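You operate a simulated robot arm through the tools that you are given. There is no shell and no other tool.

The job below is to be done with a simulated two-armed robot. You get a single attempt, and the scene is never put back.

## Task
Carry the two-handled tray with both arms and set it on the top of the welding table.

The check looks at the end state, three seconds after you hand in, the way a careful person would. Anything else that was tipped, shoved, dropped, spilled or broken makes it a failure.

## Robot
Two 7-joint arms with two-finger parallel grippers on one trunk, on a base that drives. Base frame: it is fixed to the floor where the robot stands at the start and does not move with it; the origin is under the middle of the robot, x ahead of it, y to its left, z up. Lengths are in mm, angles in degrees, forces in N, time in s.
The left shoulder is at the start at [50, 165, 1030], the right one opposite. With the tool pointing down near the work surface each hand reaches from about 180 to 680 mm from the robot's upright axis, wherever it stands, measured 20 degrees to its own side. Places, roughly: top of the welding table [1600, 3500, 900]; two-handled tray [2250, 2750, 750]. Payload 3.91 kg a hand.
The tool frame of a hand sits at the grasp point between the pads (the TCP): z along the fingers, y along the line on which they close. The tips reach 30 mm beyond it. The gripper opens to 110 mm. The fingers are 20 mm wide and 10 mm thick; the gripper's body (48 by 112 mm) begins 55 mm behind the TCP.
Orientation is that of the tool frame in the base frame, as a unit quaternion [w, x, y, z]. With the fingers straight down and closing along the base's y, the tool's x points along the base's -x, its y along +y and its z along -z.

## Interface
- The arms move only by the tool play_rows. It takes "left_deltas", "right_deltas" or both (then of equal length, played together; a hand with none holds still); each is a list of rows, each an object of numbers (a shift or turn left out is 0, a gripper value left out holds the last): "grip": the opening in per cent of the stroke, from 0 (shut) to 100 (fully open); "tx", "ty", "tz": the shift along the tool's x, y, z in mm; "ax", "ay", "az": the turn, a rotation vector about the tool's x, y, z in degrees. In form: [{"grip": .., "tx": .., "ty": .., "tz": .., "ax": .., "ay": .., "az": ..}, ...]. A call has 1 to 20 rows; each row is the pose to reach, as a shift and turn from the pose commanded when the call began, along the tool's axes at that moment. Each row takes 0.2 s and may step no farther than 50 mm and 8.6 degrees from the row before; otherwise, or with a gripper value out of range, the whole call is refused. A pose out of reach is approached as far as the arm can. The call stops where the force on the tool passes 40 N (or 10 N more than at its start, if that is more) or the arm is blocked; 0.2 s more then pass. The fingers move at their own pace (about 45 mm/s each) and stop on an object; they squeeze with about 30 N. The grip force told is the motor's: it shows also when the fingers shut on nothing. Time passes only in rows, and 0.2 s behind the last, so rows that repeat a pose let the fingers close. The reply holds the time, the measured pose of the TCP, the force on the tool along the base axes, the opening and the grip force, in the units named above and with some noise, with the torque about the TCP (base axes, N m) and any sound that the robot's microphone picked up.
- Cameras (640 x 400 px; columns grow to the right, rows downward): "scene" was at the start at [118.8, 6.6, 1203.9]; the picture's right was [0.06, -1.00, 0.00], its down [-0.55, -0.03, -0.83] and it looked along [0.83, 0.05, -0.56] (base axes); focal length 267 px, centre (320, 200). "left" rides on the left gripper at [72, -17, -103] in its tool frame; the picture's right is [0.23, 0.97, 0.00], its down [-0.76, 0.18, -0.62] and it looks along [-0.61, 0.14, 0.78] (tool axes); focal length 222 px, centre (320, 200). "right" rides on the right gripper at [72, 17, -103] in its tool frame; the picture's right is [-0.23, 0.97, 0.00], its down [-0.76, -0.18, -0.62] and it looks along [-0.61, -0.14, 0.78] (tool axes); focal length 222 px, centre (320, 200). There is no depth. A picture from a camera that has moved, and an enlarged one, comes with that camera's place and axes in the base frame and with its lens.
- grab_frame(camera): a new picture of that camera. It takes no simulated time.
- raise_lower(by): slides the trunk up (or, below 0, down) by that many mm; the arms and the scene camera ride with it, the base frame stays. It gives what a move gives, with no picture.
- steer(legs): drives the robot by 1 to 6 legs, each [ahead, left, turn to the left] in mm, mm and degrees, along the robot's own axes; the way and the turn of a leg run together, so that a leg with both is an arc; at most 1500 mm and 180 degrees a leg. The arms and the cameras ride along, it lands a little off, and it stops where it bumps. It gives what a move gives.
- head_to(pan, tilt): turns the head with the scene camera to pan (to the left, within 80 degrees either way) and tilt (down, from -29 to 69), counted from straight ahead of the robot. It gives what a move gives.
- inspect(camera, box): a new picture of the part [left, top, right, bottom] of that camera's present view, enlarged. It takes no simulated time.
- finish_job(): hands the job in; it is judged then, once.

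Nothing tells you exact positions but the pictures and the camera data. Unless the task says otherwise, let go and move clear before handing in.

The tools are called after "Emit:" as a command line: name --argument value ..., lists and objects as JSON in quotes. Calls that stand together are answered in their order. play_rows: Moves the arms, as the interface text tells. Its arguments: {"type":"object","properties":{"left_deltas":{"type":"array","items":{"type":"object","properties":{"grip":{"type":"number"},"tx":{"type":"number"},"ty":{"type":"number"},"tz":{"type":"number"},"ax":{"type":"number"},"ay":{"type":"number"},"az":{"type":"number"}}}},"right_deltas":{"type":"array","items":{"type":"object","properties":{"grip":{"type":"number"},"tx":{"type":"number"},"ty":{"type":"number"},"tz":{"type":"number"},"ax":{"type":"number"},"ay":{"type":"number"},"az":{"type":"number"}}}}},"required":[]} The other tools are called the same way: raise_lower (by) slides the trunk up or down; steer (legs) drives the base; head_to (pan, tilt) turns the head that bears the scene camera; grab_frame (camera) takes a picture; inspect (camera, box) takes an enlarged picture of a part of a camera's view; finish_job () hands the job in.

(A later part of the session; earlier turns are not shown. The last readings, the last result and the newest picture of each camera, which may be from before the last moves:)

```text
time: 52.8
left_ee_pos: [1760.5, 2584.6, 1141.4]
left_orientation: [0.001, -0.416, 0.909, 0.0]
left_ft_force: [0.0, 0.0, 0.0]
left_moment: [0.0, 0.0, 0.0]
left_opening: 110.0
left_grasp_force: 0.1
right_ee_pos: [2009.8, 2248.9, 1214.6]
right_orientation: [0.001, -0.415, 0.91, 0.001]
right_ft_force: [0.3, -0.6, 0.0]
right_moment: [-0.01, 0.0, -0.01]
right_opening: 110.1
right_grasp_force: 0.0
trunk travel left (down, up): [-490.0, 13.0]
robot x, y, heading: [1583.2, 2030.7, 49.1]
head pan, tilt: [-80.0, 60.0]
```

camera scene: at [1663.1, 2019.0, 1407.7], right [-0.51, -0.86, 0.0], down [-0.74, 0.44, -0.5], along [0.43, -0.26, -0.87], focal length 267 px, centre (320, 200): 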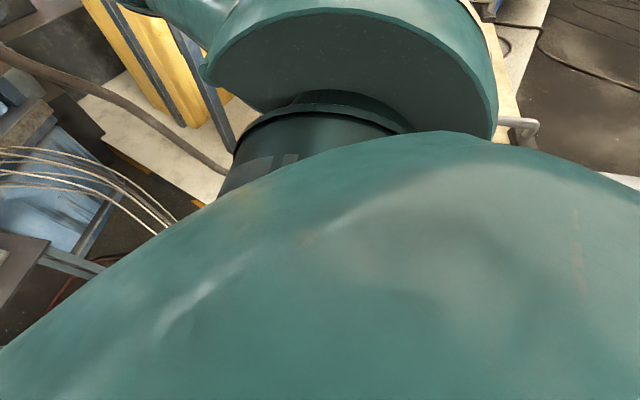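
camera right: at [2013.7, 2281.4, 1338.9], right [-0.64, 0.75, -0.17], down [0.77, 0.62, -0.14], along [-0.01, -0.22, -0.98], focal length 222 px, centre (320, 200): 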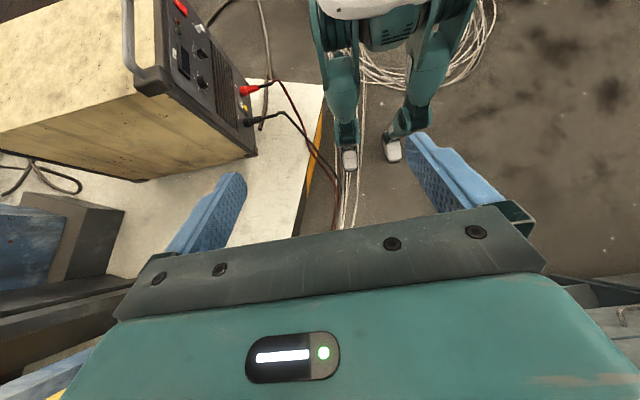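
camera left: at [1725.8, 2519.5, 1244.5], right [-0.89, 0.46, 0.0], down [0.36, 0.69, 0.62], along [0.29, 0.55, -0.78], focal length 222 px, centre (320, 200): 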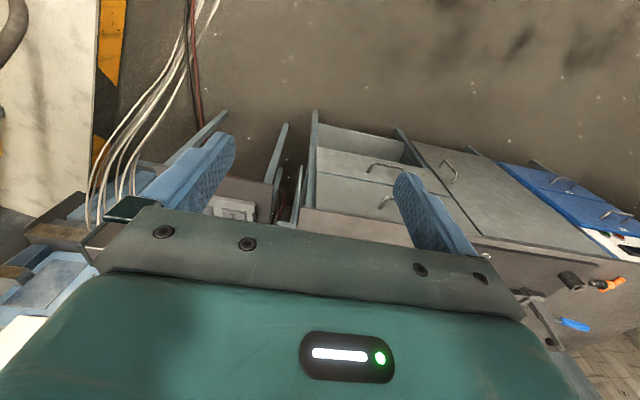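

Both hands are level again. Now I play the test extension with the hands pitched 45° forward and yawed −15°, and the left hand leaned inward.

Emit:
play_rows --left_deltas '[{"tx": -26.5, "ty": -18, "tz": 1.1, "ax": -0.83, "ay": -4.65, "az": 2.0, "grip": 50}, {"tx": -53, "ty": -36, "tz": 2.2, "ax": -1.66, "ay": -9.29, "az": 4.01}, {"tx": -79.5, "ty": -54, "tz": 3.3, "ax": -2.49, "ay": -13.94, "az": 6.01}, {"tx": -106, "ty": -72, "tz": 4.4, "ax": -3.32, "ay": -18.58, "az": 8.02}, {"tx": -132.5, "ty": -90, "tz": 5.5, "ax": -4.15, "ay": -23.23, "az": 10.02}, {"tx": -159, "ty": -108, "tz": 6.6, "ax": -4.98, "ay": -27.87, "az": 12.02}, {"tx": -185.5, "ty": -126, "tz": 7.7, "ax": -5.81, "ay": -32.52, "az": 14.03}, {"tx": -212, "ty": -144, "tz": 8.8, "ax": -6.64, "ay": -37.16, "az": 16.03}, {"tx": -238.5, "ty": -162, "tz": 9.9, "ax": -7.47, "ay": -41.81, "az": 18.04}, {"tx": -265, "ty": -180, "tz": 11, "ax": -8.3, "ay": -46.45, "az": 20.04}]' --right_deltas '[{"tx": -28, "ty": -5.4, "tz": 8.5, "ax": 0.59, "ay": -4.47, "az": 1.42, "grip": 50}, {"tx": -56, "ty": -10.8, "tz": 17, "ax": 1.18, "ay": -8.95, "az": 2.84}, {"tx": -84, "ty": -16.2, "tz": 25.5, "ax": 1.77, "ay": -13.42, "az": 4.26}, {"tx": -112, "ty": -21.6, "tz": 34, "ax": 2.36, "ay": -17.89, "az": 5.68}, {"tx": -140, "ty": -27, "tz": 42.5, "ax": 2.95, "ay": -22.37, "az": 7.11}, {"tx": -168, "ty": -32.4, "tz": 51, "ax": 3.53, "ay": -26.84, "az": 8.53}, {"tx": -196, "ty": -37.8, "tz": 59.5, "ax": 4.12, "ay": -31.31, "az": 9.95}, {"tx": -224, "ty": -43.2, "tz": 68, "ax": 4.71, "ay": -35.78, "az": 11.37}, {"tx": -252, "ty": -48.6, "tz": 76.5, "ax": 5.3, "ay": -40.26, "az": 12.79}, {"tx": -280, "ty": -54, "tz": 85, "ax": 5.89, "ay": -44.73, "az": 14.21}]'

Emit:
head_to --pan 0 --tilt 30

Emit:
grab_frame --camera "scene"

```text
time: 55.0
left_ee_pos: [2039.9, 2656.0, 1135.7]
left_orientation: [0.329, -0.225, 0.887, 0.234]
left_ft_force: [0.5, -0.1, -0.8]
left_moment: [0.02, -0.02, 0.01]
left_opening: 54.8
left_grasp_force: 0.0
left hand out of reach, approached as far as the arm can: row 9, 10
right_ee_pos: [2231.9, 2428.0, 1127.4]
right_orientation: [0.367, -0.272, 0.882, 0.112]
right_ft_force: [-0.3, 0.2, -0.4]
right_moment: [0.0, -0.02, -0.02]
right_opening: 54.9
right_grasp_force: 0.0
trunk travel left (down, up): [-490.0, 13.0]
robot x, y, heading: [1587.0, 2033.5, 49.2]
head pan, tilt: [-80.0, 60.0]
```

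```text
time: 56.5
left_ee_pos: [2041.6, 2654.2, 1136.6]
left_orientation: [0.329, -0.226, 0.886, 0.235]
left_ft_force: [0.0, 0.6, -0.3]
left_moment: [0.03, 0.01, 0.0]
left_opening: 54.8
left_grasp_force: 0.1
right_ee_pos: [2232.4, 2426.3, 1128.1]
right_orientation: [0.365, -0.272, 0.883, 0.113]
right_ft_force: [-0.3, 1.2, 0.0]
right_moment: [0.01, 0.0, 0.02]
right_opening: 55.1
right_grasp_force: 0.1
trunk travel left (down, up): [-490.0, 13.0]
robot x, y, heading: [1581.5, 2028.1, 48.9]
head pan, tilt: [0.0, 30.0]
```

```text
taken
camera scene: at [1664.9, 2121.5, 1449.7], right [0.76, -0.65, 0.0], down [-0.33, -0.38, -0.87], along [0.57, 0.66, -0.5], focal length 267 px, centre (320, 200)
```

scene: 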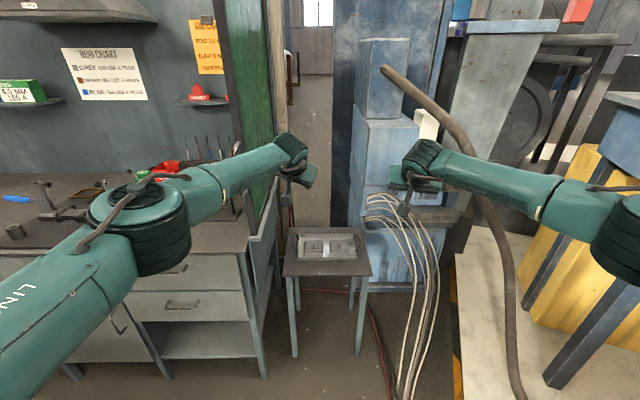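

The left arm reaches its limit at about 580 mm from shoulder to wrist, and the elbows behave as I estimated. I'll retract both hands to a carrying distance, pitched 50° with the left hand leaned 20° inward. Then I'll turn 15° left and drive in high above the tray.

Emit:
play_rows --left_deltas '[{"tx": 17.8, "ty": 6.2, "tz": -13.4, "ax": -0.44, "ay": -0.63, "az": 0.44}, {"tx": 35.6, "ty": 12.5, "tz": -26.8, "ax": -0.89, "ay": -1.25, "az": 0.89}, {"tx": 53.4, "ty": 18.7, "tz": -40.2, "ax": -1.33, "ay": -1.88, "az": 1.33}, {"tx": 71.2, "ty": 25, "tz": -53.7, "ax": -1.77, "ay": -2.5, "az": 1.77}, {"tx": 88.9, "ty": 31.2, "tz": -67.1, "ax": -2.21, "ay": -3.13, "az": 2.21}, {"tx": 106.7, "ty": 37.4, "tz": -80.5, "ax": -2.66, "ay": -3.75, "az": 2.66}, {"tx": 124.5, "ty": 43.7, "tz": -93.9, "ax": -3.1, "ay": -4.38, "az": 3.1}, {"tx": 142.3, "ty": 49.9, "tz": -107.3, "ax": -3.54, "ay": -5, "az": 3.54}]' --right_deltas '[{"tx": 18.5, "ty": 7.2, "tz": -18, "ay": -0.63}, {"tx": 37.1, "ty": 14.5, "tz": -36, "ay": -1.25}, {"tx": 55.6, "ty": 21.7, "tz": -54, "ay": -1.88}, {"tx": 74.2, "ty": 29, "tz": -72.1, "ay": -2.5}, {"tx": 92.7, "ty": 36.2, "tz": -90.1, "ay": -3.13}, {"tx": 111.2, "ty": 43.4, "tz": -108.1, "ay": -3.75}, {"tx": 129.8, "ty": 50.7, "tz": -126.1, "ay": -4.38}, {"tx": 148.3, "ty": 57.9, "tz": -144.1, "ay": -5}]'

```text
time: 58.3
left_ee_pos: [1863.2, 2599.2, 1126.1]
left_orientation: [0.353, -0.194, 0.873, 0.275]
left_ft_force: [0.9, 0.5, -0.2]
left_moment: [-0.02, -0.02, -0.03]
left_opening: 55.0
left_grasp_force: 0.0
right_ee_pos: [2028.8, 2356.9, 1127.3]
right_orientation: [0.404, -0.266, 0.866, 0.125]
right_ft_force: [0.1, 0.3, -0.4]
right_moment: [0.01, -0.01, 0.01]
right_opening: 54.9
right_grasp_force: 0.0
trunk travel left (down, up): [-490.0, 13.0]
robot x, y, heading: [1583.7, 2031.8, 49.2]
head pan, tilt: [0.0, 30.0]
```

The hands are set. I turn 15° left and move in two legs to the right-front of the stand, keeping clear of the platform edge and with the left hand short of the screen.

Emit:
steer --legs '[[0, 0, 15], [87.5, -164.2, 0], [81, -84, 0]]'

Emit:
head_to --pan -10 --tilt 35

Emit:
grab_frame --camera "scene"

Emit:
grab_frame --camera "left"

Emit:
grab_frame --camera "right"

```text
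time: 61.2
left_ee_pos: [1832.7, 2700.3, 1125.1]
left_orientation: [0.314, -0.307, 0.84, 0.318]
left_ft_force: [0.5, 0.2, 0.8]
left_moment: [0.0, -0.02, 0.04]
left_opening: 55.0
left_grasp_force: 0.1
right_ee_pos: [2055.3, 2510.4, 1125.5]
right_orientation: [0.385, -0.378, 0.824, 0.176]
right_ft_force: [0.1, 0.0, -0.6]
right_moment: [-0.01, 0.02, -0.01]
right_opening: 54.9
right_grasp_force: 0.0
trunk travel left (down, up): [-490.0, 13.0]
robot x, y, heading: [1713.9, 2076.2, 64.1]
head pan, tilt: [0.0, 30.0]
stopped in leg 2: the robot was blocked; the commanded pose is now the measured one
```

```text
time: 61.9
left_ee_pos: [1833.2, 2700.7, 1125.5]
left_orientation: [0.314, -0.307, 0.841, 0.318]
left_ft_force: [-0.3, -1.4, -0.5]
left_moment: [0.01, 0.03, 0.0]
left_opening: 54.7
left_grasp_force: 0.1
right_ee_pos: [2055.9, 2511.3, 1126.0]
right_orientation: [0.384, -0.379, 0.823, 0.177]
right_ft_force: [-0.7, -0.1, -0.1]
right_moment: [0.01, 0.0, 0.01]
right_opening: 55.0
right_grasp_force: 0.0
trunk travel left (down, up): [-490.0, 13.0]
robot x, y, heading: [1708.3, 2077.5, 64.5]
head pan, tilt: [-10.0, 35.0]
```

```text
taken
camera scene: at [1777.3, 2177.2, 1442.0], right [0.81, -0.58, 0.0], down [-0.33, -0.47, -0.82], along [0.48, 0.67, -0.57], focal length 267 px, centre (320, 200)
```

scene: 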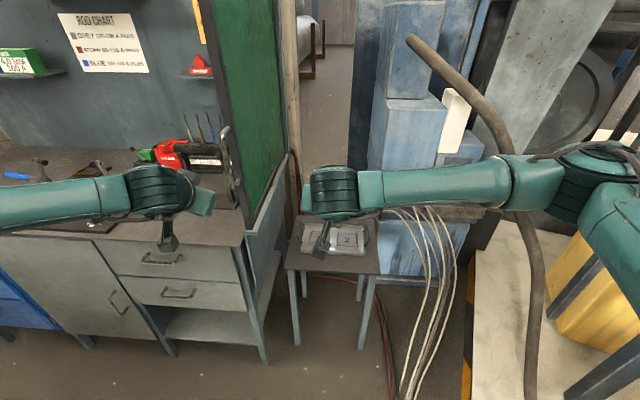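

```text
taken
camera left: at [1766.2, 2592.2, 1129.9], right [-0.84, 0.52, 0.17], down [0.14, -0.1, 0.99], along [0.53, 0.85, 0.02], focal length 222 px, centre (320, 200)
```

left: 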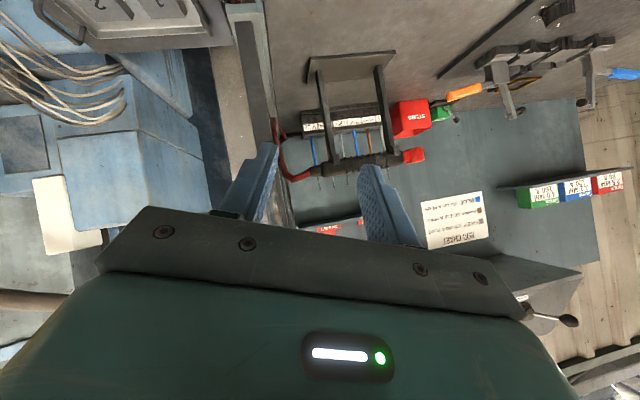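

```text
taken
camera right: at [1959.7, 2425.5, 1137.8], right [-0.64, 0.75, 0.17], down [0.14, -0.11, 0.98], along [0.75, 0.66, -0.04], focal length 222 px, centre (320, 200)
```

right: 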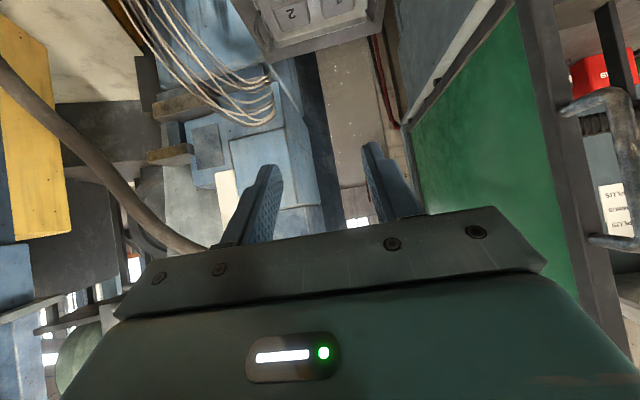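

The base was blocked against the platform edge, so it needs about 317 mm to that edge. I'm at about (f 2690, l 71) now. I shift both hands 80 mm to the right relative to the body so the left hand clears the screen, then drive in parallel to the platform edge.

Emit:
play_rows --left_deltas '[{"tx": -4.2, "ty": -15, "tz": -3.5, "ax": -1.03, "az": 1.23}, {"tx": -8.4, "ty": -30, "tz": -7, "ax": -2.06, "az": 2.45}, {"tx": -12.6, "ty": -45, "tz": -10.6, "ax": -3.08, "az": 3.68}, {"tx": -16.8, "ty": -60.2, "tz": -14.1, "ax": -4.11, "az": 4.9}, {"tx": -21, "ty": -75.2, "tz": -17.6, "ax": -5.14, "az": 6.13}]' --right_deltas '[{"ty": -16}, {"ty": -32}, {"ty": -48}, {"ty": -64}, {"ty": -80}]'

Emit:
steer --legs '[[0, 15, 0], [99, -69, 0]]'

```text
time: 63.1
left_ee_pos: [1893.4, 2647.4, 1125.7]
left_orientation: [0.281, -0.275, 0.84, 0.372]
left_ft_force: [0.1, -0.1, -0.1]
left_moment: [0.0, -0.04, 0.01]
left_opening: 54.9
left_grasp_force: 0.1
right_ee_pos: [2116.3, 2457.7, 1125.3]
right_orientation: [0.384, -0.377, 0.824, 0.176]
right_ft_force: [-0.3, -0.3, -0.3]
right_moment: [-0.01, -0.03, -0.01]
right_opening: 55.1
right_grasp_force: 0.2
trunk travel left (down, up): [-490.0, 13.0]
robot x, y, heading: [1713.7, 2075.5, 64.6]
head pan, tilt: [-10.0, 35.0]
```

```text
time: 64.8
left_ee_pos: [1985.5, 2714.6, 1125.6]
left_orientation: [0.281, -0.275, 0.841, 0.371]
left_ft_force: [1.9, 0.3, 0.4]
left_moment: [0.02, 0.0, 0.0]
left_opening: 55.0
left_grasp_force: 0.0
right_ee_pos: [2208.8, 2524.4, 1124.1]
right_orientation: [0.384, -0.378, 0.823, 0.177]
right_ft_force: [0.7, 0.7, -0.4]
right_moment: [-0.03, 0.03, -0.03]
right_opening: 54.9
right_grasp_force: 0.0
trunk travel left (down, up): [-490.0, 13.0]
robot x, y, heading: [1805.4, 2144.1, 64.2]
head pan, tilt: [-10.0, 35.0]
```

I'm at about (f 2803, l 44) as planned, with the left hand at l≈282 just in front of the screen's front post. I check the clearances before going deeper.

Emit:
head_to --pan 0 --tilt 30

Emit:
grab_frame --camera "scene"

Emit:
grab_frame --camera "left"

Emit:
grab_frame --camera "right"

```text
time: 65.6
left_ee_pos: [1985.6, 2714.0, 1125.9]
left_orientation: [0.282, -0.274, 0.841, 0.371]
left_ft_force: [0.2, 0.4, -1.9]
left_moment: [-0.06, 0.0, 0.01]
left_opening: 55.0
left_grasp_force: 0.2
right_ee_pos: [2207.9, 2524.1, 1125.6]
right_orientation: [0.384, -0.377, 0.824, 0.175]
right_ft_force: [-0.4, 1.2, 0.8]
right_moment: [-0.03, 0.0, -0.02]
right_opening: 55.0
right_grasp_force: 0.1
trunk travel left (down, up): [-490.0, 13.0]
robot x, y, heading: [1804.8, 2139.2, 64.4]
head pan, tilt: [0.0, 30.0]
```

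```text
taken
camera scene: at [1856.5, 2252.7, 1449.7], right [0.9, -0.44, 0.0], down [-0.22, -0.45, -0.87], along [0.38, 0.78, -0.5], focal length 267 px, centre (320, 200)
```

scene: 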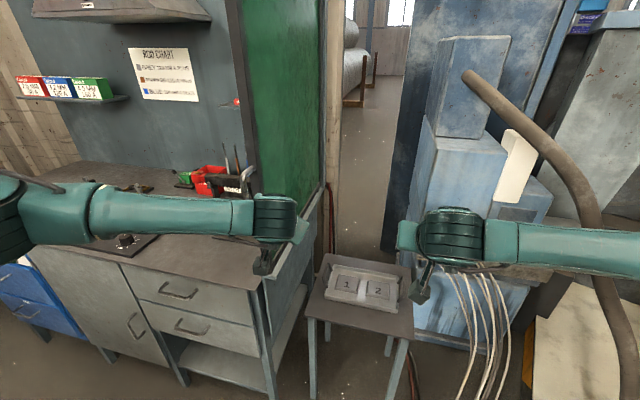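

```text
taken
camera left: at [1918.7, 2605.3, 1127.7], right [-0.81, 0.5, 0.3], down [0.24, -0.19, 0.95], along [0.53, 0.84, 0.04], focal length 222 px, centre (320, 200)
```

left: 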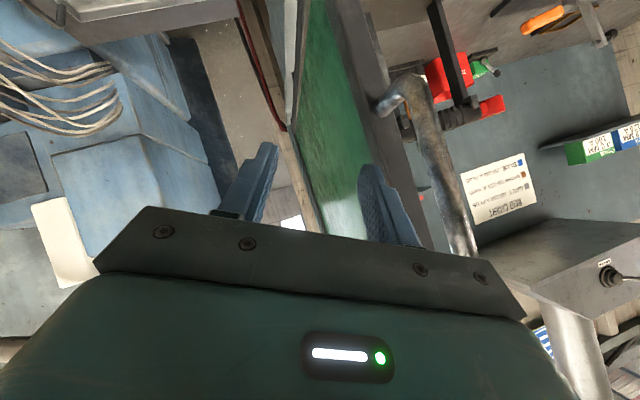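

```text
taken
camera right: at [2112.0, 2439.4, 1136.8], right [-0.64, 0.75, 0.17], down [0.14, -0.11, 0.98], along [0.75, 0.66, -0.04], focal length 222 px, centre (320, 200)
```

right: 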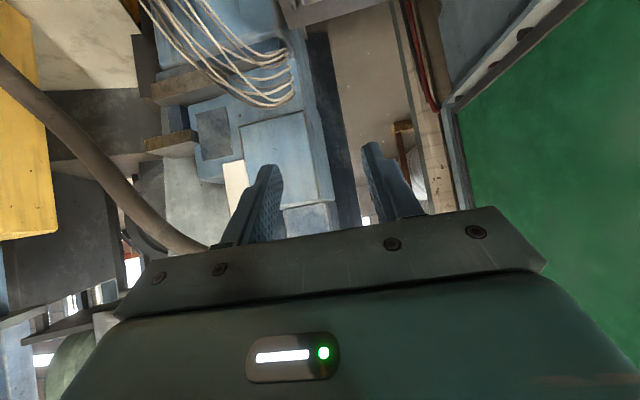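

The screen's right face measures l≈336, as I estimated, and the left hand clears it by about 20 mm, growing as I shift right. I continue into position.

Emit:
steer --legs '[[39, -35.6, 0], [95.5, -67.6, 0]]'

Emit:
grab_frame --camera "scene"

Emit:
grab_frame --camera "left"

```text
time: 67.4
left_ee_pos: [2137.8, 2790.7, 1125.9]
left_orientation: [0.282, -0.274, 0.842, 0.371]
left_ft_force: [-0.5, 0.6, 0.1]
left_moment: [-0.02, 0.03, 0.01]
left_opening: 55.0
left_grasp_force: 0.1
right_ee_pos: [2358.8, 2599.1, 1124.7]
right_orientation: [0.384, -0.377, 0.824, 0.176]
right_ft_force: [-0.3, 0.7, -0.4]
right_moment: [0.02, -0.04, -0.02]
right_opening: 55.1
right_grasp_force: 0.1
trunk travel left (down, up): [-490.0, 13.0]
robot x, y, heading: [1954.2, 2219.9, 64.2]
head pan, tilt: [0.0, 30.0]
```

```text
taken
camera scene: at [2008.2, 2329.7, 1449.7], right [0.9, -0.44, 0.0], down [-0.22, -0.45, -0.87], along [0.38, 0.78, -0.5], focal length 267 px, centre (320, 200)
```

scene: 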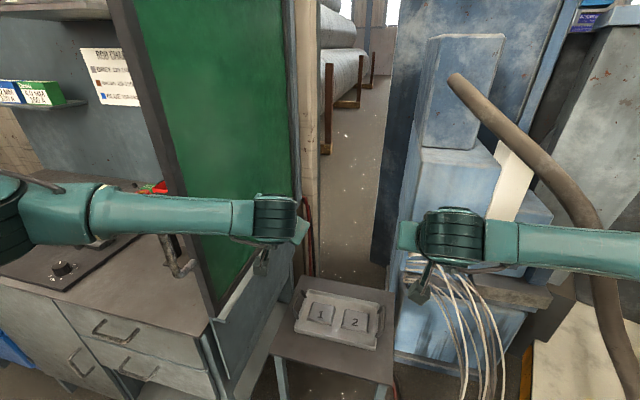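

```text
taken
camera left: at [2070.6, 2682.1, 1127.4], right [-0.81, 0.5, 0.3], down [0.24, -0.19, 0.95], along [0.54, 0.84, 0.04], focal length 222 px, centre (320, 200)
```

left: 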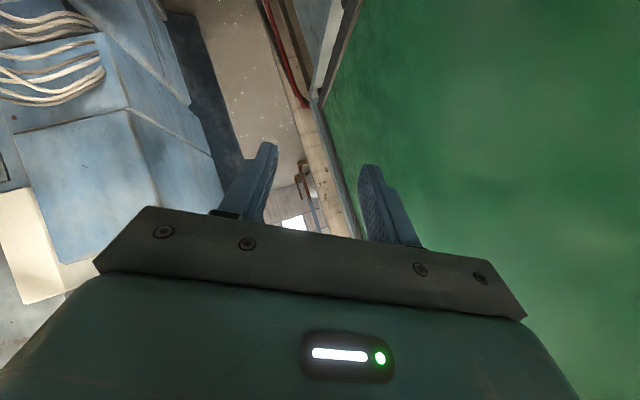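

I'm in position at about (f 2958, l −19), with both hands short of the stand and about 430 mm above handle height. I lower the trunk most of the way, so the wrist cameras can see the tray before I extend.

Emit:
raise_lower --by -325

Emit:
grab_frame --camera "scene"

Emit:
grab_frame --camera "left"

Emit:
grab_frame --camera "right"

```text
time: 70.7
left_ee_pos: [2136.4, 2790.2, 801.6]
left_orientation: [0.283, -0.274, 0.841, 0.371]
left_ft_force: [0.0, -0.7, -0.2]
left_moment: [0.0, 0.0, -0.01]
left_opening: 55.0
left_grasp_force: 0.0
right_ee_pos: [2359.6, 2599.8, 799.8]
right_orientation: [0.384, -0.378, 0.824, 0.177]
right_ft_force: [-0.5, 0.0, 1.1]
right_moment: [-0.01, -0.04, 0.03]
right_opening: 55.0
right_grasp_force: 0.0
trunk travel left (down, up): [-165.0, 338.0]
robot x, y, heading: [1955.1, 2219.6, 64.2]
head pan, tilt: [0.0, 30.0]
```

```text
taken
camera scene: at [2007.3, 2329.2, 1124.8], right [0.9, -0.44, 0.0], down [-0.22, -0.45, -0.87], along [0.38, 0.78, -0.5], focal length 267 px, centre (320, 200)
```

scene: 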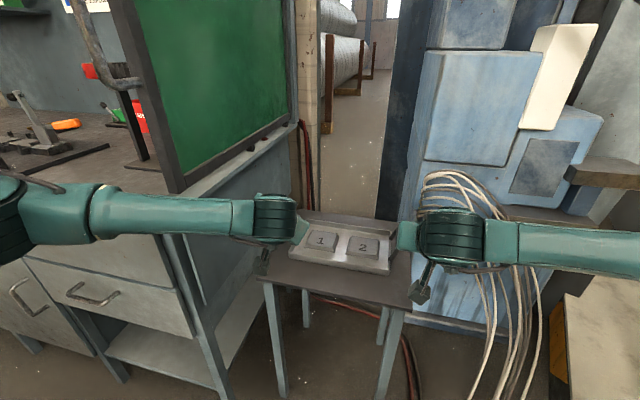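

```text
taken
camera left: at [2070.0, 2681.6, 802.7], right [-0.81, 0.5, 0.3], down [0.24, -0.19, 0.95], along [0.54, 0.84, 0.04], focal length 222 px, centre (320, 200)
```

left: 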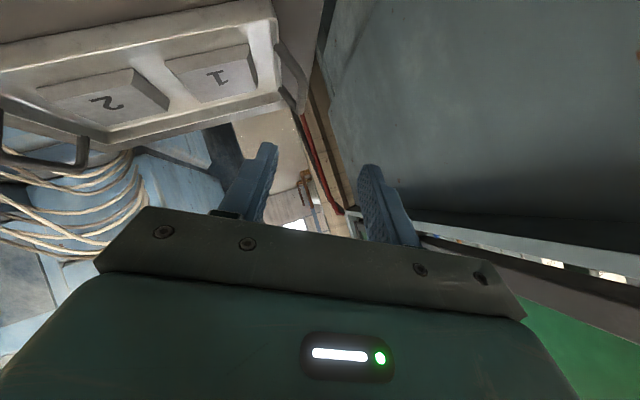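

```text
taken
camera right: at [2263.1, 2515.4, 811.8], right [-0.64, 0.75, 0.17], down [0.14, -0.11, 0.98], along [0.75, 0.66, -0.04], focal length 222 px, centre (320, 200)
```

right: 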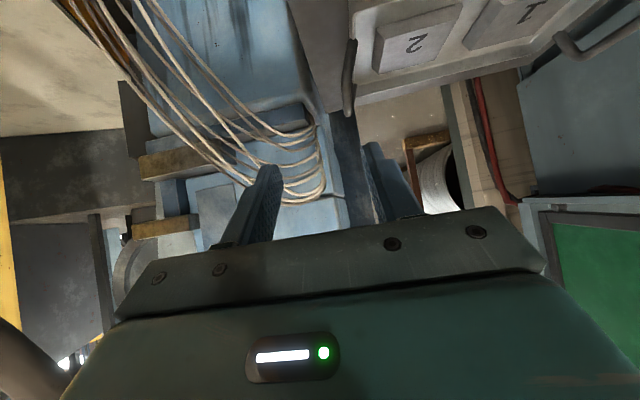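

The tray and both handles are now in the wrist cameras' view. I zoom in to measure the handle bars.

Emit:
inspect --camera "left" --box '[220, 0, 380, 130]'

Emit:
inspect --camera "left" --box '[0, 60, 200, 200]'

Emit:
inspect --camera "right" --box '[300, 0, 460, 130]'

Emit:
inspect --camera "right" --box '[500, 0, 640, 110]'

Emit:
inspect --camera "scene" --box '[250, 180, 430, 300]'

```text
3.08 times, centred on (300, 65) of left
camera zoom: at [2070.0, 2681.6, 802.7], right [-0.81, 0.5, 0.3], down [0.24, -0.19, 0.95], along [0.54, 0.84, 0.04], focal length 684 px, centre (382, 615)
```

zoom: 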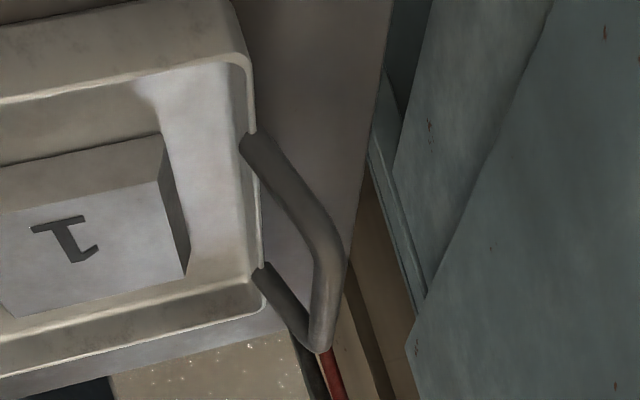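

```text
2.86 times, centred on (100, 130) of left
camera zoom: at [2070.0, 2681.6, 802.7], right [-0.81, 0.5, 0.3], down [0.24, -0.19, 0.95], along [0.54, 0.84, 0.04], focal length 635 px, centre (949, 400)
```

zoom: 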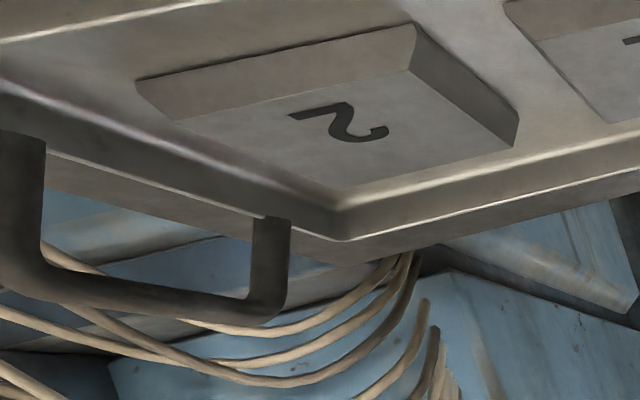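

```text
3.08 times, centred on (380, 65) of right
camera zoom: at [2263.1, 2515.4, 811.8], right [-0.64, 0.75, 0.17], down [0.14, -0.11, 0.98], along [0.75, 0.66, -0.04], focal length 684 px, centre (135, 615)
```

zoom: 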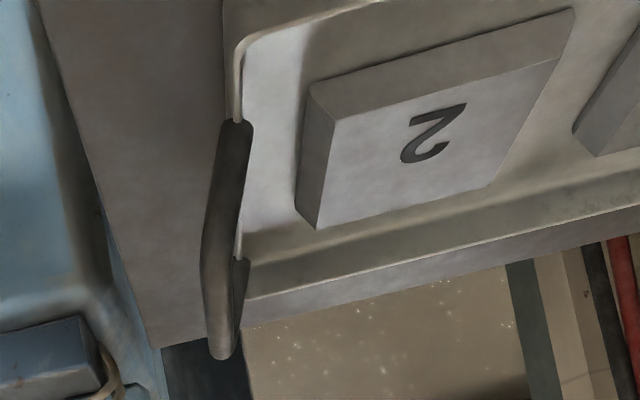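

```text
3.64 times, centred on (570, 55) of right
camera zoom: at [2263.1, 2515.4, 811.8], right [-0.64, 0.75, 0.17], down [0.14, -0.11, 0.98], along [0.75, 0.66, -0.04], focal length 808 px, centre (-589, 727)
```

zoom: 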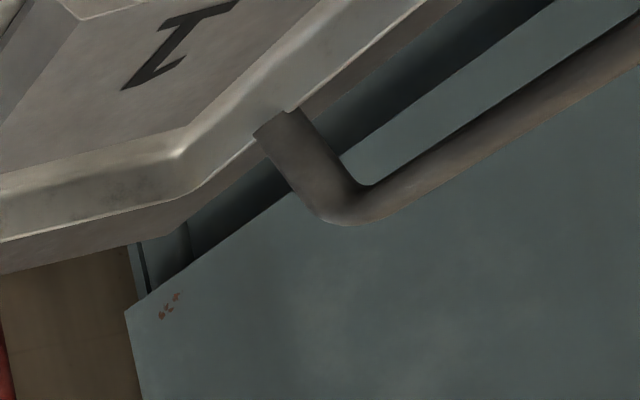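

```text
3.33 times, centred on (340, 240) of scene
camera zoom: at [2007.3, 2329.2, 1124.8], right [0.9, -0.44, 0.0], down [-0.22, -0.45, -0.87], along [0.38, 0.78, -0.5], focal length 889 px, centre (253, 67)
```

zoom: 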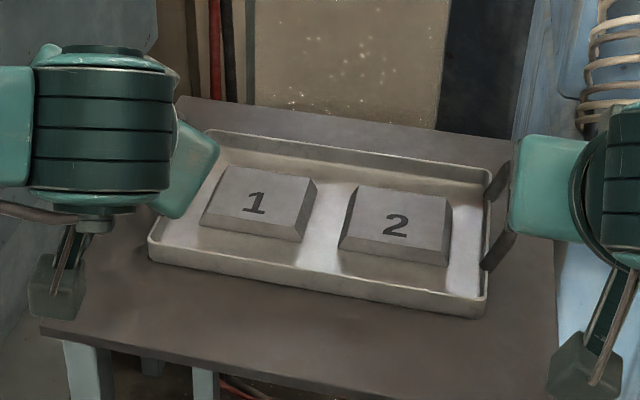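

Triangulated from both wrist cameras, the bars lie at z≈680 with centres near (f 3665, l 257) and (f 3665, l −40). I extend both hands about 156 mm forward and 38 mm left at the present height, which puts them right above the bars.

Emit:
play_rows --left_deltas '[{"tx": -10.8, "ty": 4.3, "tz": 16.5}, {"tx": -21.5, "ty": 8.6, "tz": 32.9}, {"tx": -32.3, "ty": 12.9, "tz": 49.4}, {"tx": -43, "ty": 17.2, "tz": 65.9}, {"tx": -53.8, "ty": 21.5, "tz": 82.3}, {"tx": -64.5, "ty": 25.8, "tz": 98.8}, {"tx": -75.3, "ty": 30.1, "tz": 115.2}, {"tx": -86, "ty": 34.4, "tz": 131.7}]' --right_deltas '[{"tx": -12.5, "ty": 4.4, "tz": 14.9}, {"tx": -25, "ty": 8.8, "tz": 29.8}, {"tx": -37.4, "ty": 13.2, "tz": 44.6}, {"tx": -49.9, "ty": 17.6, "tz": 59.5}, {"tx": -62.4, "ty": 21.9, "tz": 74.4}, {"tx": -74.9, "ty": 26.3, "tz": 89.3}, {"tx": -87.3, "ty": 30.7, "tz": 104.1}, {"tx": -99.8, "ty": 35.1, "tz": 119}]'

Emit:
grab_frame --camera "scene"

Emit:
grab_frame --camera "left"

Emit:
grab_frame --camera "right"

```text
time: 72.5
left_ee_pos: [2209.8, 2933.3, 801.6]
left_orientation: [0.282, -0.275, 0.841, 0.372]
left_ft_force: [-0.4, 0.0, 0.4]
left_moment: [0.01, 0.01, 0.01]
left_opening: 55.2
left_grasp_force: 0.0
right_ee_pos: [2433.8, 2740.9, 798.1]
right_orientation: [0.384, -0.378, 0.824, 0.176]
right_ft_force: [-0.1, 0.3, 0.9]
right_moment: [0.0, 0.0, -0.03]
right_opening: 55.1
right_grasp_force: 0.0
trunk travel left (down, up): [-165.0, 338.0]
robot x, y, heading: [1953.9, 2223.6, 64.2]
head pan, tilt: [0.0, 30.0]
```

```text
taken
camera scene: at [2007.4, 2329.3, 1124.7], right [0.9, -0.44, 0.0], down [-0.22, -0.45, -0.87], along [0.38, 0.78, -0.5], focal length 267 px, centre (320, 200)
```

scene: 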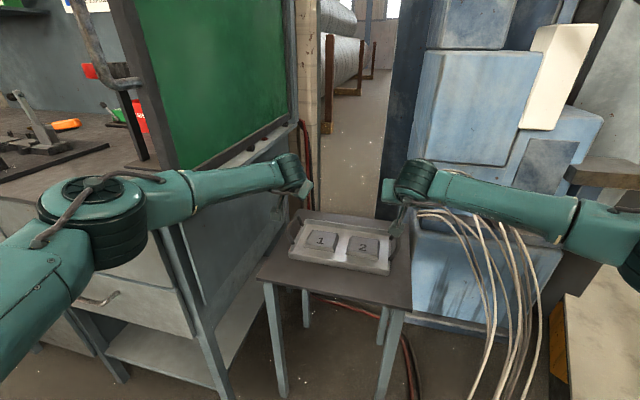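

```text
taken
camera left: at [2143.2, 2825.4, 803.0], right [-0.81, 0.5, 0.3], down [0.24, -0.19, 0.95], along [0.54, 0.84, 0.04], focal length 222 px, centre (320, 200)
```

left: 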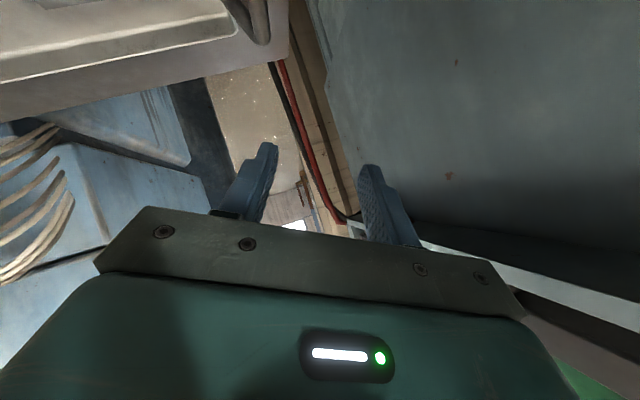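

```text
taken
camera right: at [2337.9, 2655.7, 810.2], right [-0.64, 0.75, 0.17], down [0.14, -0.11, 0.98], along [0.75, 0.66, -0.04], focal length 222 px, centre (320, 200)
```

right: 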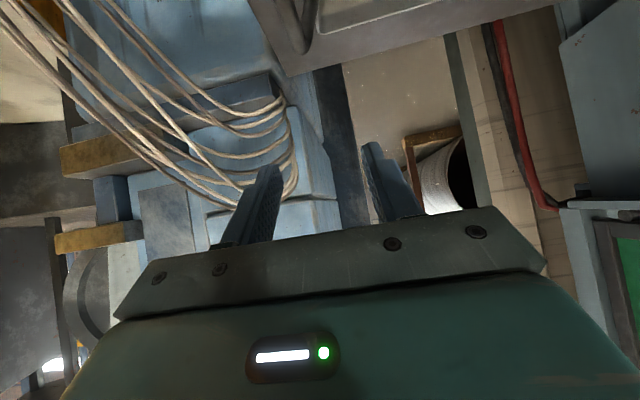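

Both hands are above the bars with no contact, and the left forearm clears the screen post by about 15 mm. I take a closer look at the bars from here to fine-tune the descent.

Emit:
inspect --camera "left" --box '[180, 0, 300, 70]'

Emit:
inspect --camera "right" --box '[230, 0, 350, 70]'

Emit:
inspect --camera "scene" --box '[260, 140, 440, 290]'

```text
5.33 times, centred on (240, 35) of left
camera zoom: at [2143.2, 2825.4, 803.0], right [-0.81, 0.5, 0.3], down [0.24, -0.19, 0.95], along [0.54, 0.84, 0.04], focal length 1185 px, centre (747, 1080)
```

zoom: 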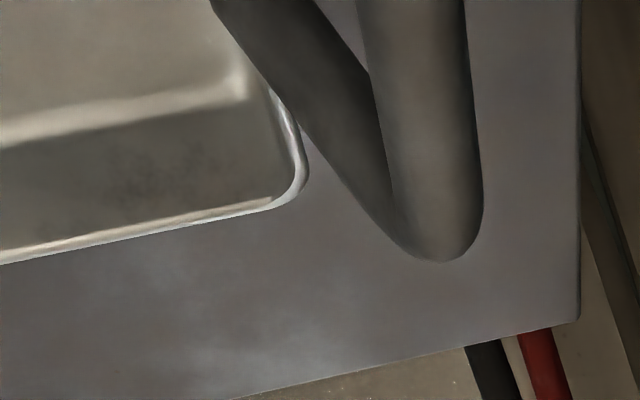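

```text
5.33 times, centred on (290, 35) of right
camera zoom: at [2337.9, 2655.7, 810.2], right [-0.64, 0.75, 0.17], down [0.14, -0.11, 0.98], along [0.75, 0.66, -0.04], focal length 1185 px, centre (480, 1080)
```

zoom: 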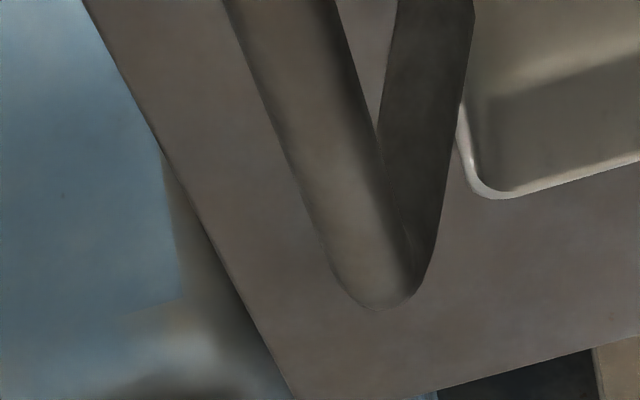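

```text
2.67 times, centred on (350, 215) of scene
camera zoom: at [2007.4, 2329.3, 1124.7], right [0.9, -0.44, 0.0], down [-0.22, -0.45, -0.87], along [0.38, 0.78, -0.5], focal length 711 px, centre (240, 160)
```

zoom: 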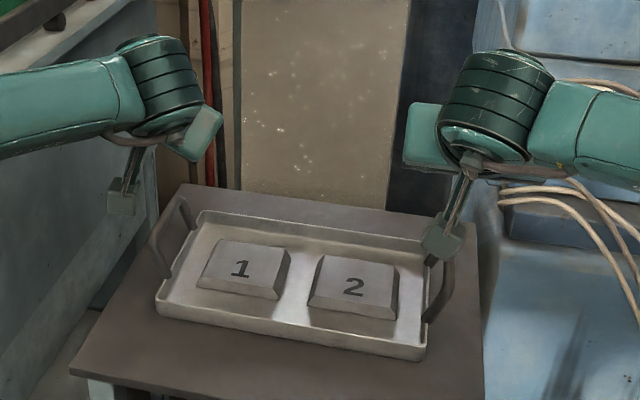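

The bars are about 14 mm thick at z≈680, and the left one is at l≈256.5. I narrow the openings to about 44 mm, trim the left hand 6 mm inward and the right hand 3 mm up, then lower with the trunk.

Emit:
play_rows --left_deltas '[{"tx": -1, "ty": -2.7, "tz": -0.9, "grip": 40}, {"tx": -2.1, "ty": -5.3, "tz": -1.8}, {"tx": -2.1, "ty": -5.3, "tz": -1.8}, {"tx": -2.1, "ty": -5.3, "tz": -1.8}]' --right_deltas '[{"tx": -1.1, "tz": -1, "grip": 40}, {"tx": -2.3, "tz": -1.9}, {"tx": -2.3, "tz": -1.9}, {"tx": -2.3, "tz": -1.9}]'

Emit:
raise_lower --by -60

Emit:
grab_frame --camera "scene"

Emit:
inspect --camera "scene" --box '[240, 140, 460, 290]'

```text
time: 73.5
left_ee_pos: [2213.7, 2929.8, 801.5]
left_orientation: [0.282, -0.275, 0.841, 0.371]
left_ft_force: [-0.3, 0.0, 0.5]
left_moment: [-0.03, 0.0, 0.01]
left_opening: 44.0
left_grasp_force: 0.1
right_ee_pos: [2433.1, 2741.1, 803.3]
right_orientation: [0.384, -0.378, 0.824, 0.175]
right_ft_force: [0.8, -0.3, 0.3]
right_moment: [-0.01, 0.01, 0.02]
right_opening: 43.9
right_grasp_force: 0.1
trunk travel left (down, up): [-165.0, 338.0]
robot x, y, heading: [1952.4, 2221.3, 64.1]
head pan, tilt: [0.0, 30.0]
```

```text
time: 74.5
left_ee_pos: [2214.2, 2930.6, 741.8]
left_orientation: [0.282, -0.275, 0.841, 0.371]
left_ft_force: [0.2, -0.2, 0.4]
left_moment: [0.01, -0.02, -0.02]
left_opening: 43.7
left_grasp_force: 0.1
right_ee_pos: [2434.0, 2740.2, 743.8]
right_orientation: [0.384, -0.377, 0.824, 0.176]
right_ft_force: [-0.9, -0.3, -0.1]
right_moment: [-0.02, 0.02, 0.02]
right_opening: 44.0
right_grasp_force: 0.1
trunk travel left (down, up): [-105.0, 398.0]
robot x, y, heading: [1950.4, 2220.1, 64.2]
head pan, tilt: [0.0, 30.0]
```

```text
taken
camera scene: at [2007.2, 2329.1, 1064.8], right [0.9, -0.44, 0.0], down [-0.22, -0.45, -0.87], along [0.38, 0.78, -0.5], focal length 267 px, centre (320, 200)
```

scene: 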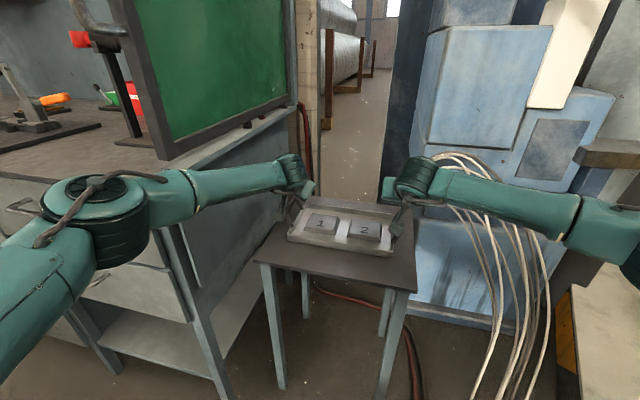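

```text
2.67 times, centred on (350, 215) of scene
camera zoom: at [2007.2, 2329.1, 1064.8], right [0.9, -0.44, 0.0], down [-0.22, -0.45, -0.87], along [0.38, 0.78, -0.5], focal length 711 px, centre (240, 160)
```

zoom: 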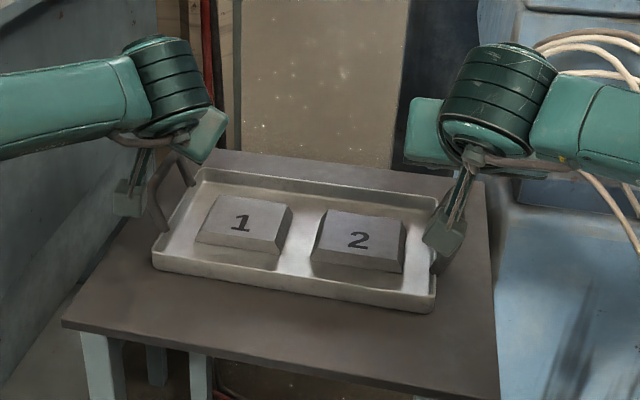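

Both hands are straddling the bars from above with no forces. I lower the last 54 mm and check again before closing.

Emit:
raise_lower --by -54

Emit:
grab_frame --camera "left"

Emit:
grab_frame --camera "right"

Emit:
inspect --camera "scene" --box '[240, 120, 460, 280]'

```text
time: 75.4
left_ee_pos: [2212.8, 2930.3, 687.5]
left_orientation: [0.282, -0.275, 0.841, 0.371]
left_ft_force: [0.0, -0.4, 0.1]
left_moment: [0.0, -0.01, 0.01]
left_opening: 43.9
left_grasp_force: 0.2
right_ee_pos: [2433.5, 2739.1, 689.6]
right_orientation: [0.384, -0.378, 0.824, 0.176]
right_ft_force: [0.3, 0.4, -0.3]
right_moment: [0.0, 0.02, -0.02]
right_opening: 43.7
right_grasp_force: 0.0
trunk travel left (down, up): [-51.0, 452.0]
robot x, y, heading: [1954.0, 2220.4, 64.1]
head pan, tilt: [0.0, 30.0]
```

```text
taken
camera left: at [2147.0, 2821.5, 689.1], right [-0.81, 0.5, 0.3], down [0.24, -0.19, 0.95], along [0.54, 0.84, 0.04], focal length 222 px, centre (320, 200)
```

left: 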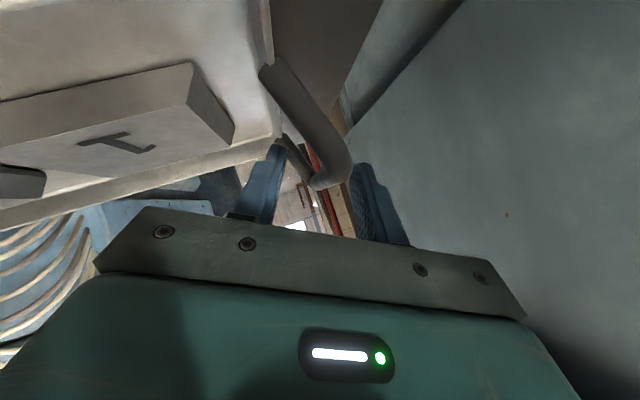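

```text
taken
camera right: at [2338.2, 2655.4, 700.9], right [-0.64, 0.75, 0.17], down [0.14, -0.11, 0.98], along [0.75, 0.66, -0.04], focal length 222 px, centre (320, 200)
```

right: 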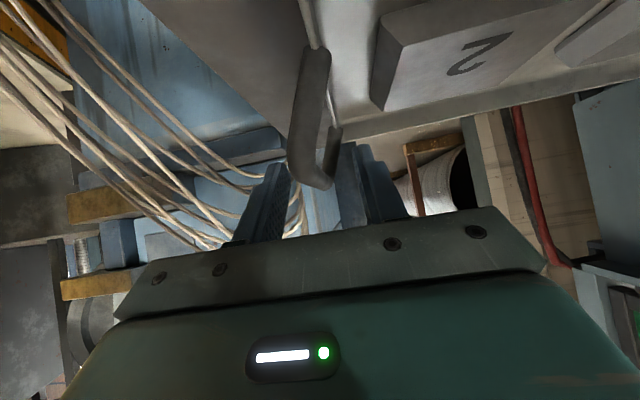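

```text
2.50 times, centred on (350, 200) of scene
camera zoom: at [2007.3, 2329.1, 1010.8], right [0.9, -0.44, 0.0], down [-0.22, -0.45, -0.87], along [0.38, 0.78, -0.5], focal length 666 px, centre (245, 200)
```

zoom: 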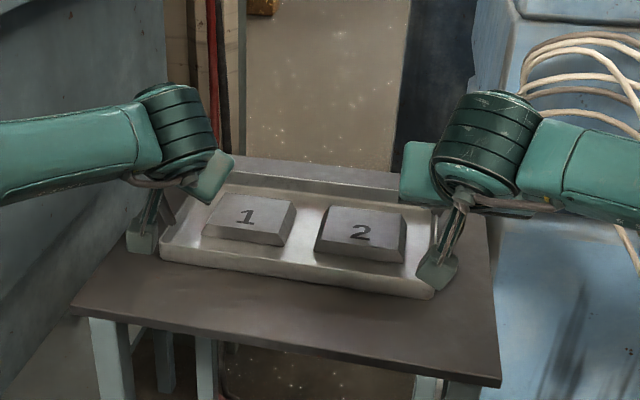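

The bars sit between the fingers of both hands and there's no contact force yet. I close both grippers together.

Emit:
play_rows --left_deltas '[{"grip": 0}, {"grip": 0}, {"grip": 0}, {"grip": 0}, {"grip": 0}, {"grip": 0}]' --right_deltas '[{"grip": 0}, {"grip": 0}, {"grip": 0}, {"grip": 0}, {"grip": 0}, {"grip": 0}]'

Emit:
grab_frame --camera "left"

Emit:
grab_frame --camera "right"

Emit:
inspect --camera "scene" --box '[240, 120, 460, 280]'

```text
time: 76.8
left_ee_pos: [2213.1, 2930.6, 687.6]
left_orientation: [0.281, -0.276, 0.84, 0.373]
left_ft_force: [-3.6, 9.8, 2.1]
left_moment: [0.27, -0.19, 0.77]
left_opening: 12.1
left_grasp_force: 30.0
right_ee_pos: [2434.9, 2738.5, 688.7]
right_orientation: [0.384, -0.376, 0.825, 0.175]
right_ft_force: [5.9, -12.1, 1.2]
right_moment: [-0.23, 0.0, 0.51]
right_opening: 11.9
right_grasp_force: 30.3
trunk travel left (down, up): [-51.0, 452.0]
robot x, y, heading: [1953.3, 2219.7, 64.1]
head pan, tilt: [0.0, 30.0]
```

```text
taken
camera left: at [2146.2, 2822.3, 689.6], right [-0.81, 0.5, 0.3], down [0.24, -0.19, 0.95], along [0.53, 0.85, 0.04], focal length 222 px, centre (320, 200)
```

left: 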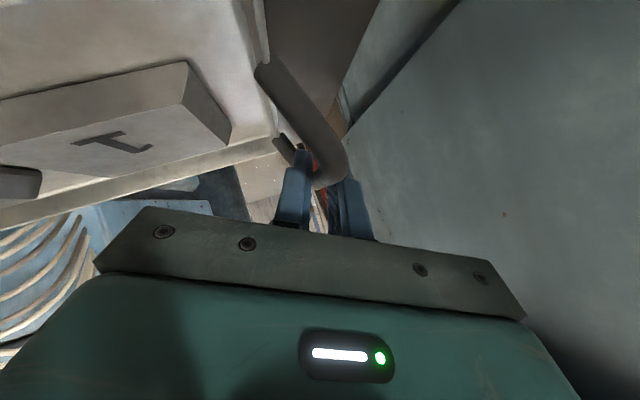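

```text
taken
camera right: at [2339.0, 2654.9, 700.8], right [-0.64, 0.75, 0.17], down [0.14, -0.11, 0.98], along [0.76, 0.65, -0.04], focal length 222 px, centre (320, 200)
```

right: 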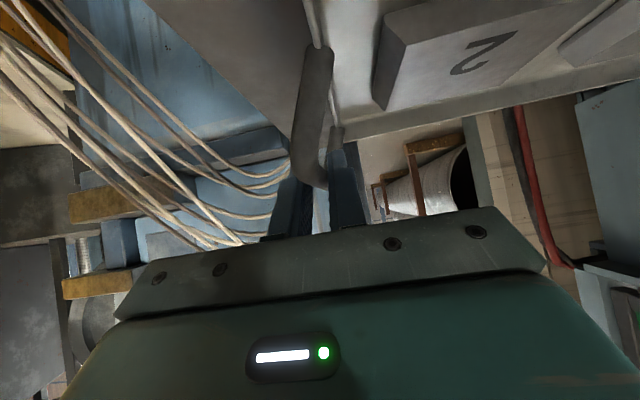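

```text
2.50 times, centred on (350, 200) of scene
camera zoom: at [2007.3, 2328.9, 1010.8], right [0.9, -0.44, 0.0], down [-0.22, -0.45, -0.87], along [0.38, 0.78, -0.5], focal length 666 px, centre (245, 200)
```

zoom: 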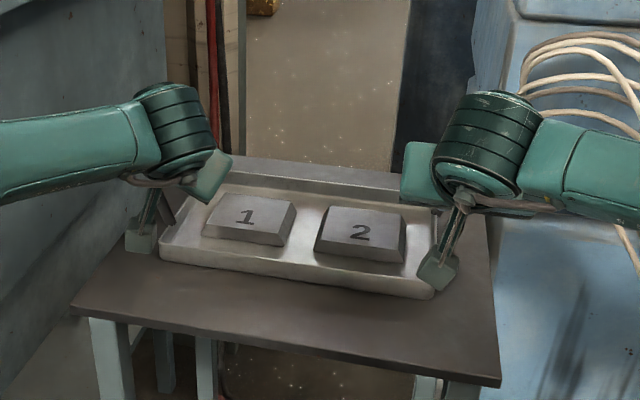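

Both grippers hold a 12 mm bar with 30 N, and about 10 N is squeezing the tray between the hands. I ease the hands apart by about 1.5 mm each to relax that, then lift a first 20 mm.

Emit:
play_rows --left_deltas '[{"tx": 0.3, "ty": 0.7, "tz": 0.2}, {"tx": 0.5, "ty": 1.3, "tz": 0.5}, {"tx": 0.5, "ty": 1.3, "tz": 0.5}]' --right_deltas '[{"ty": -0.8}, {"ty": -1.6}, {"ty": -1.6}]'

Emit:
raise_lower --by 20

Emit:
inspect --camera "scene" --box '[240, 120, 460, 280]'

```text
time: 77.6
left_ee_pos: [2212.4, 2930.1, 688.1]
left_orientation: [0.282, -0.274, 0.841, 0.372]
left_ft_force: [-5.5, 2.4, 6.3]
left_moment: [-0.05, 0.11, 1.03]
left_opening: 12.0
left_grasp_force: 30.2
right_ee_pos: [2434.8, 2738.8, 689.9]
right_orientation: [0.384, -0.378, 0.823, 0.178]
right_ft_force: [6.6, -2.8, 0.3]
right_moment: [0.03, -0.05, 0.02]
right_opening: 11.6
right_grasp_force: 29.8
trunk travel left (down, up): [-51.0, 452.0]
robot x, y, heading: [1952.9, 2220.0, 64.1]
head pan, tilt: [0.0, 30.0]
```

```text
time: 78.3
left_ee_pos: [2215.7, 2929.8, 710.2]
left_orientation: [0.285, -0.272, 0.841, 0.37]
left_ft_force: [0.3, -3.4, 3.6]
left_moment: [-0.03, -0.11, -0.14]
left_opening: 20.3
left_grasp_force: 0.0
right_ee_pos: [2433.9, 2739.9, 712.9]
right_orientation: [0.386, -0.377, 0.823, 0.179]
right_ft_force: [-0.5, 0.4, 0.1]
right_moment: [0.02, 0.01, -0.01]
right_opening: 13.4
right_grasp_force: 0.0
trunk travel left (down, up): [-71.0, 432.0]
robot x, y, heading: [1954.5, 2218.6, 64.1]
head pan, tilt: [0.0, 30.0]
```

```text
2.50 times, centred on (350, 200) of scene
camera zoom: at [2007.2, 2328.9, 1031.3], right [0.9, -0.44, 0.0], down [-0.22, -0.45, -0.87], along [0.38, 0.78, -0.5], focal length 666 px, centre (245, 200)
```

zoom: 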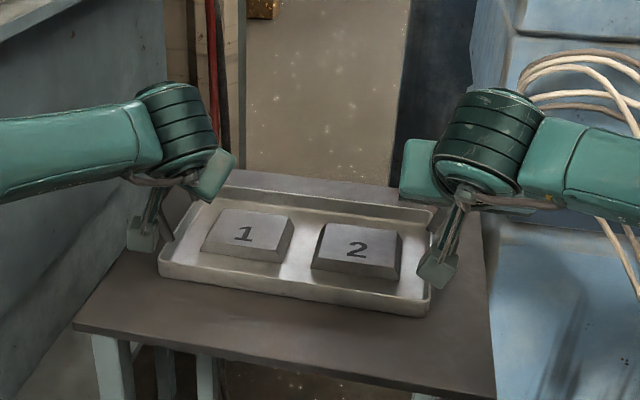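

The grip readings dropped to zero during the lift and the left opening grew to 20 mm, so the bars appear to have slipped. I look before doing anything else.

Emit:
grab_frame --camera "left"

Emit:
grab_frame --camera "right"

Emit:
grab_frame --camera "scene"

```text
taken
camera left: at [2148.1, 2821.2, 711.0], right [-0.81, 0.51, 0.3], down [0.23, -0.2, 0.95], along [0.54, 0.84, 0.04], focal length 222 px, centre (320, 200)
```

left: 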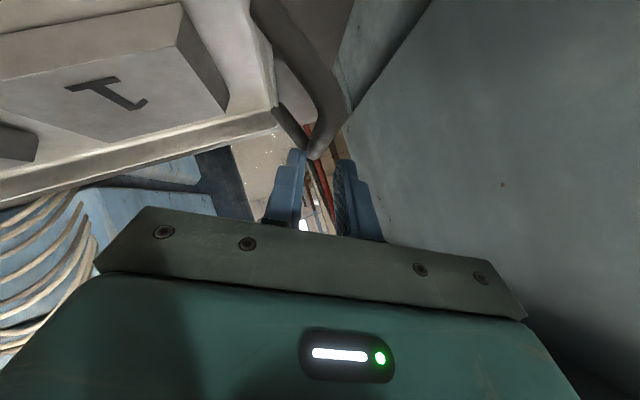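

```text
taken
camera right: at [2338.2, 2655.0, 723.7], right [-0.65, 0.74, 0.18], down [0.14, -0.11, 0.98], along [0.75, 0.66, -0.03], focal length 222 px, centre (320, 200)
```

right: 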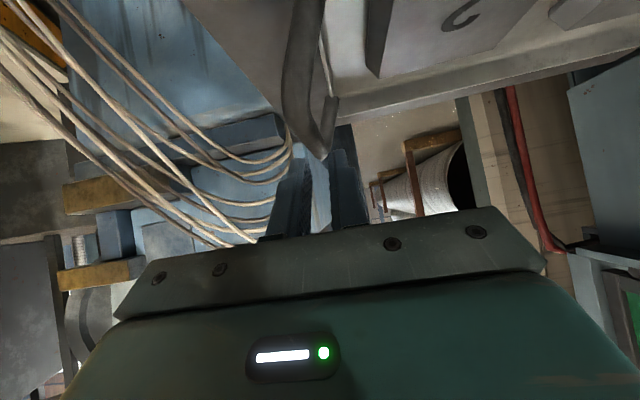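

```text
taken
camera scene: at [2007.2, 2328.9, 1031.3], right [0.9, -0.44, 0.0], down [-0.22, -0.45, -0.87], along [0.38, 0.78, -0.5], focal length 267 px, centre (320, 200)
```

scene: 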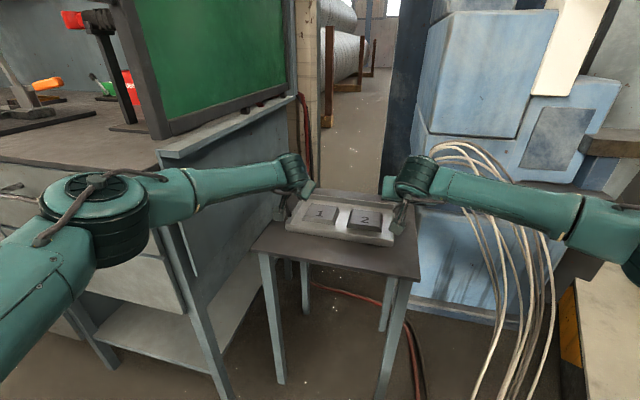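

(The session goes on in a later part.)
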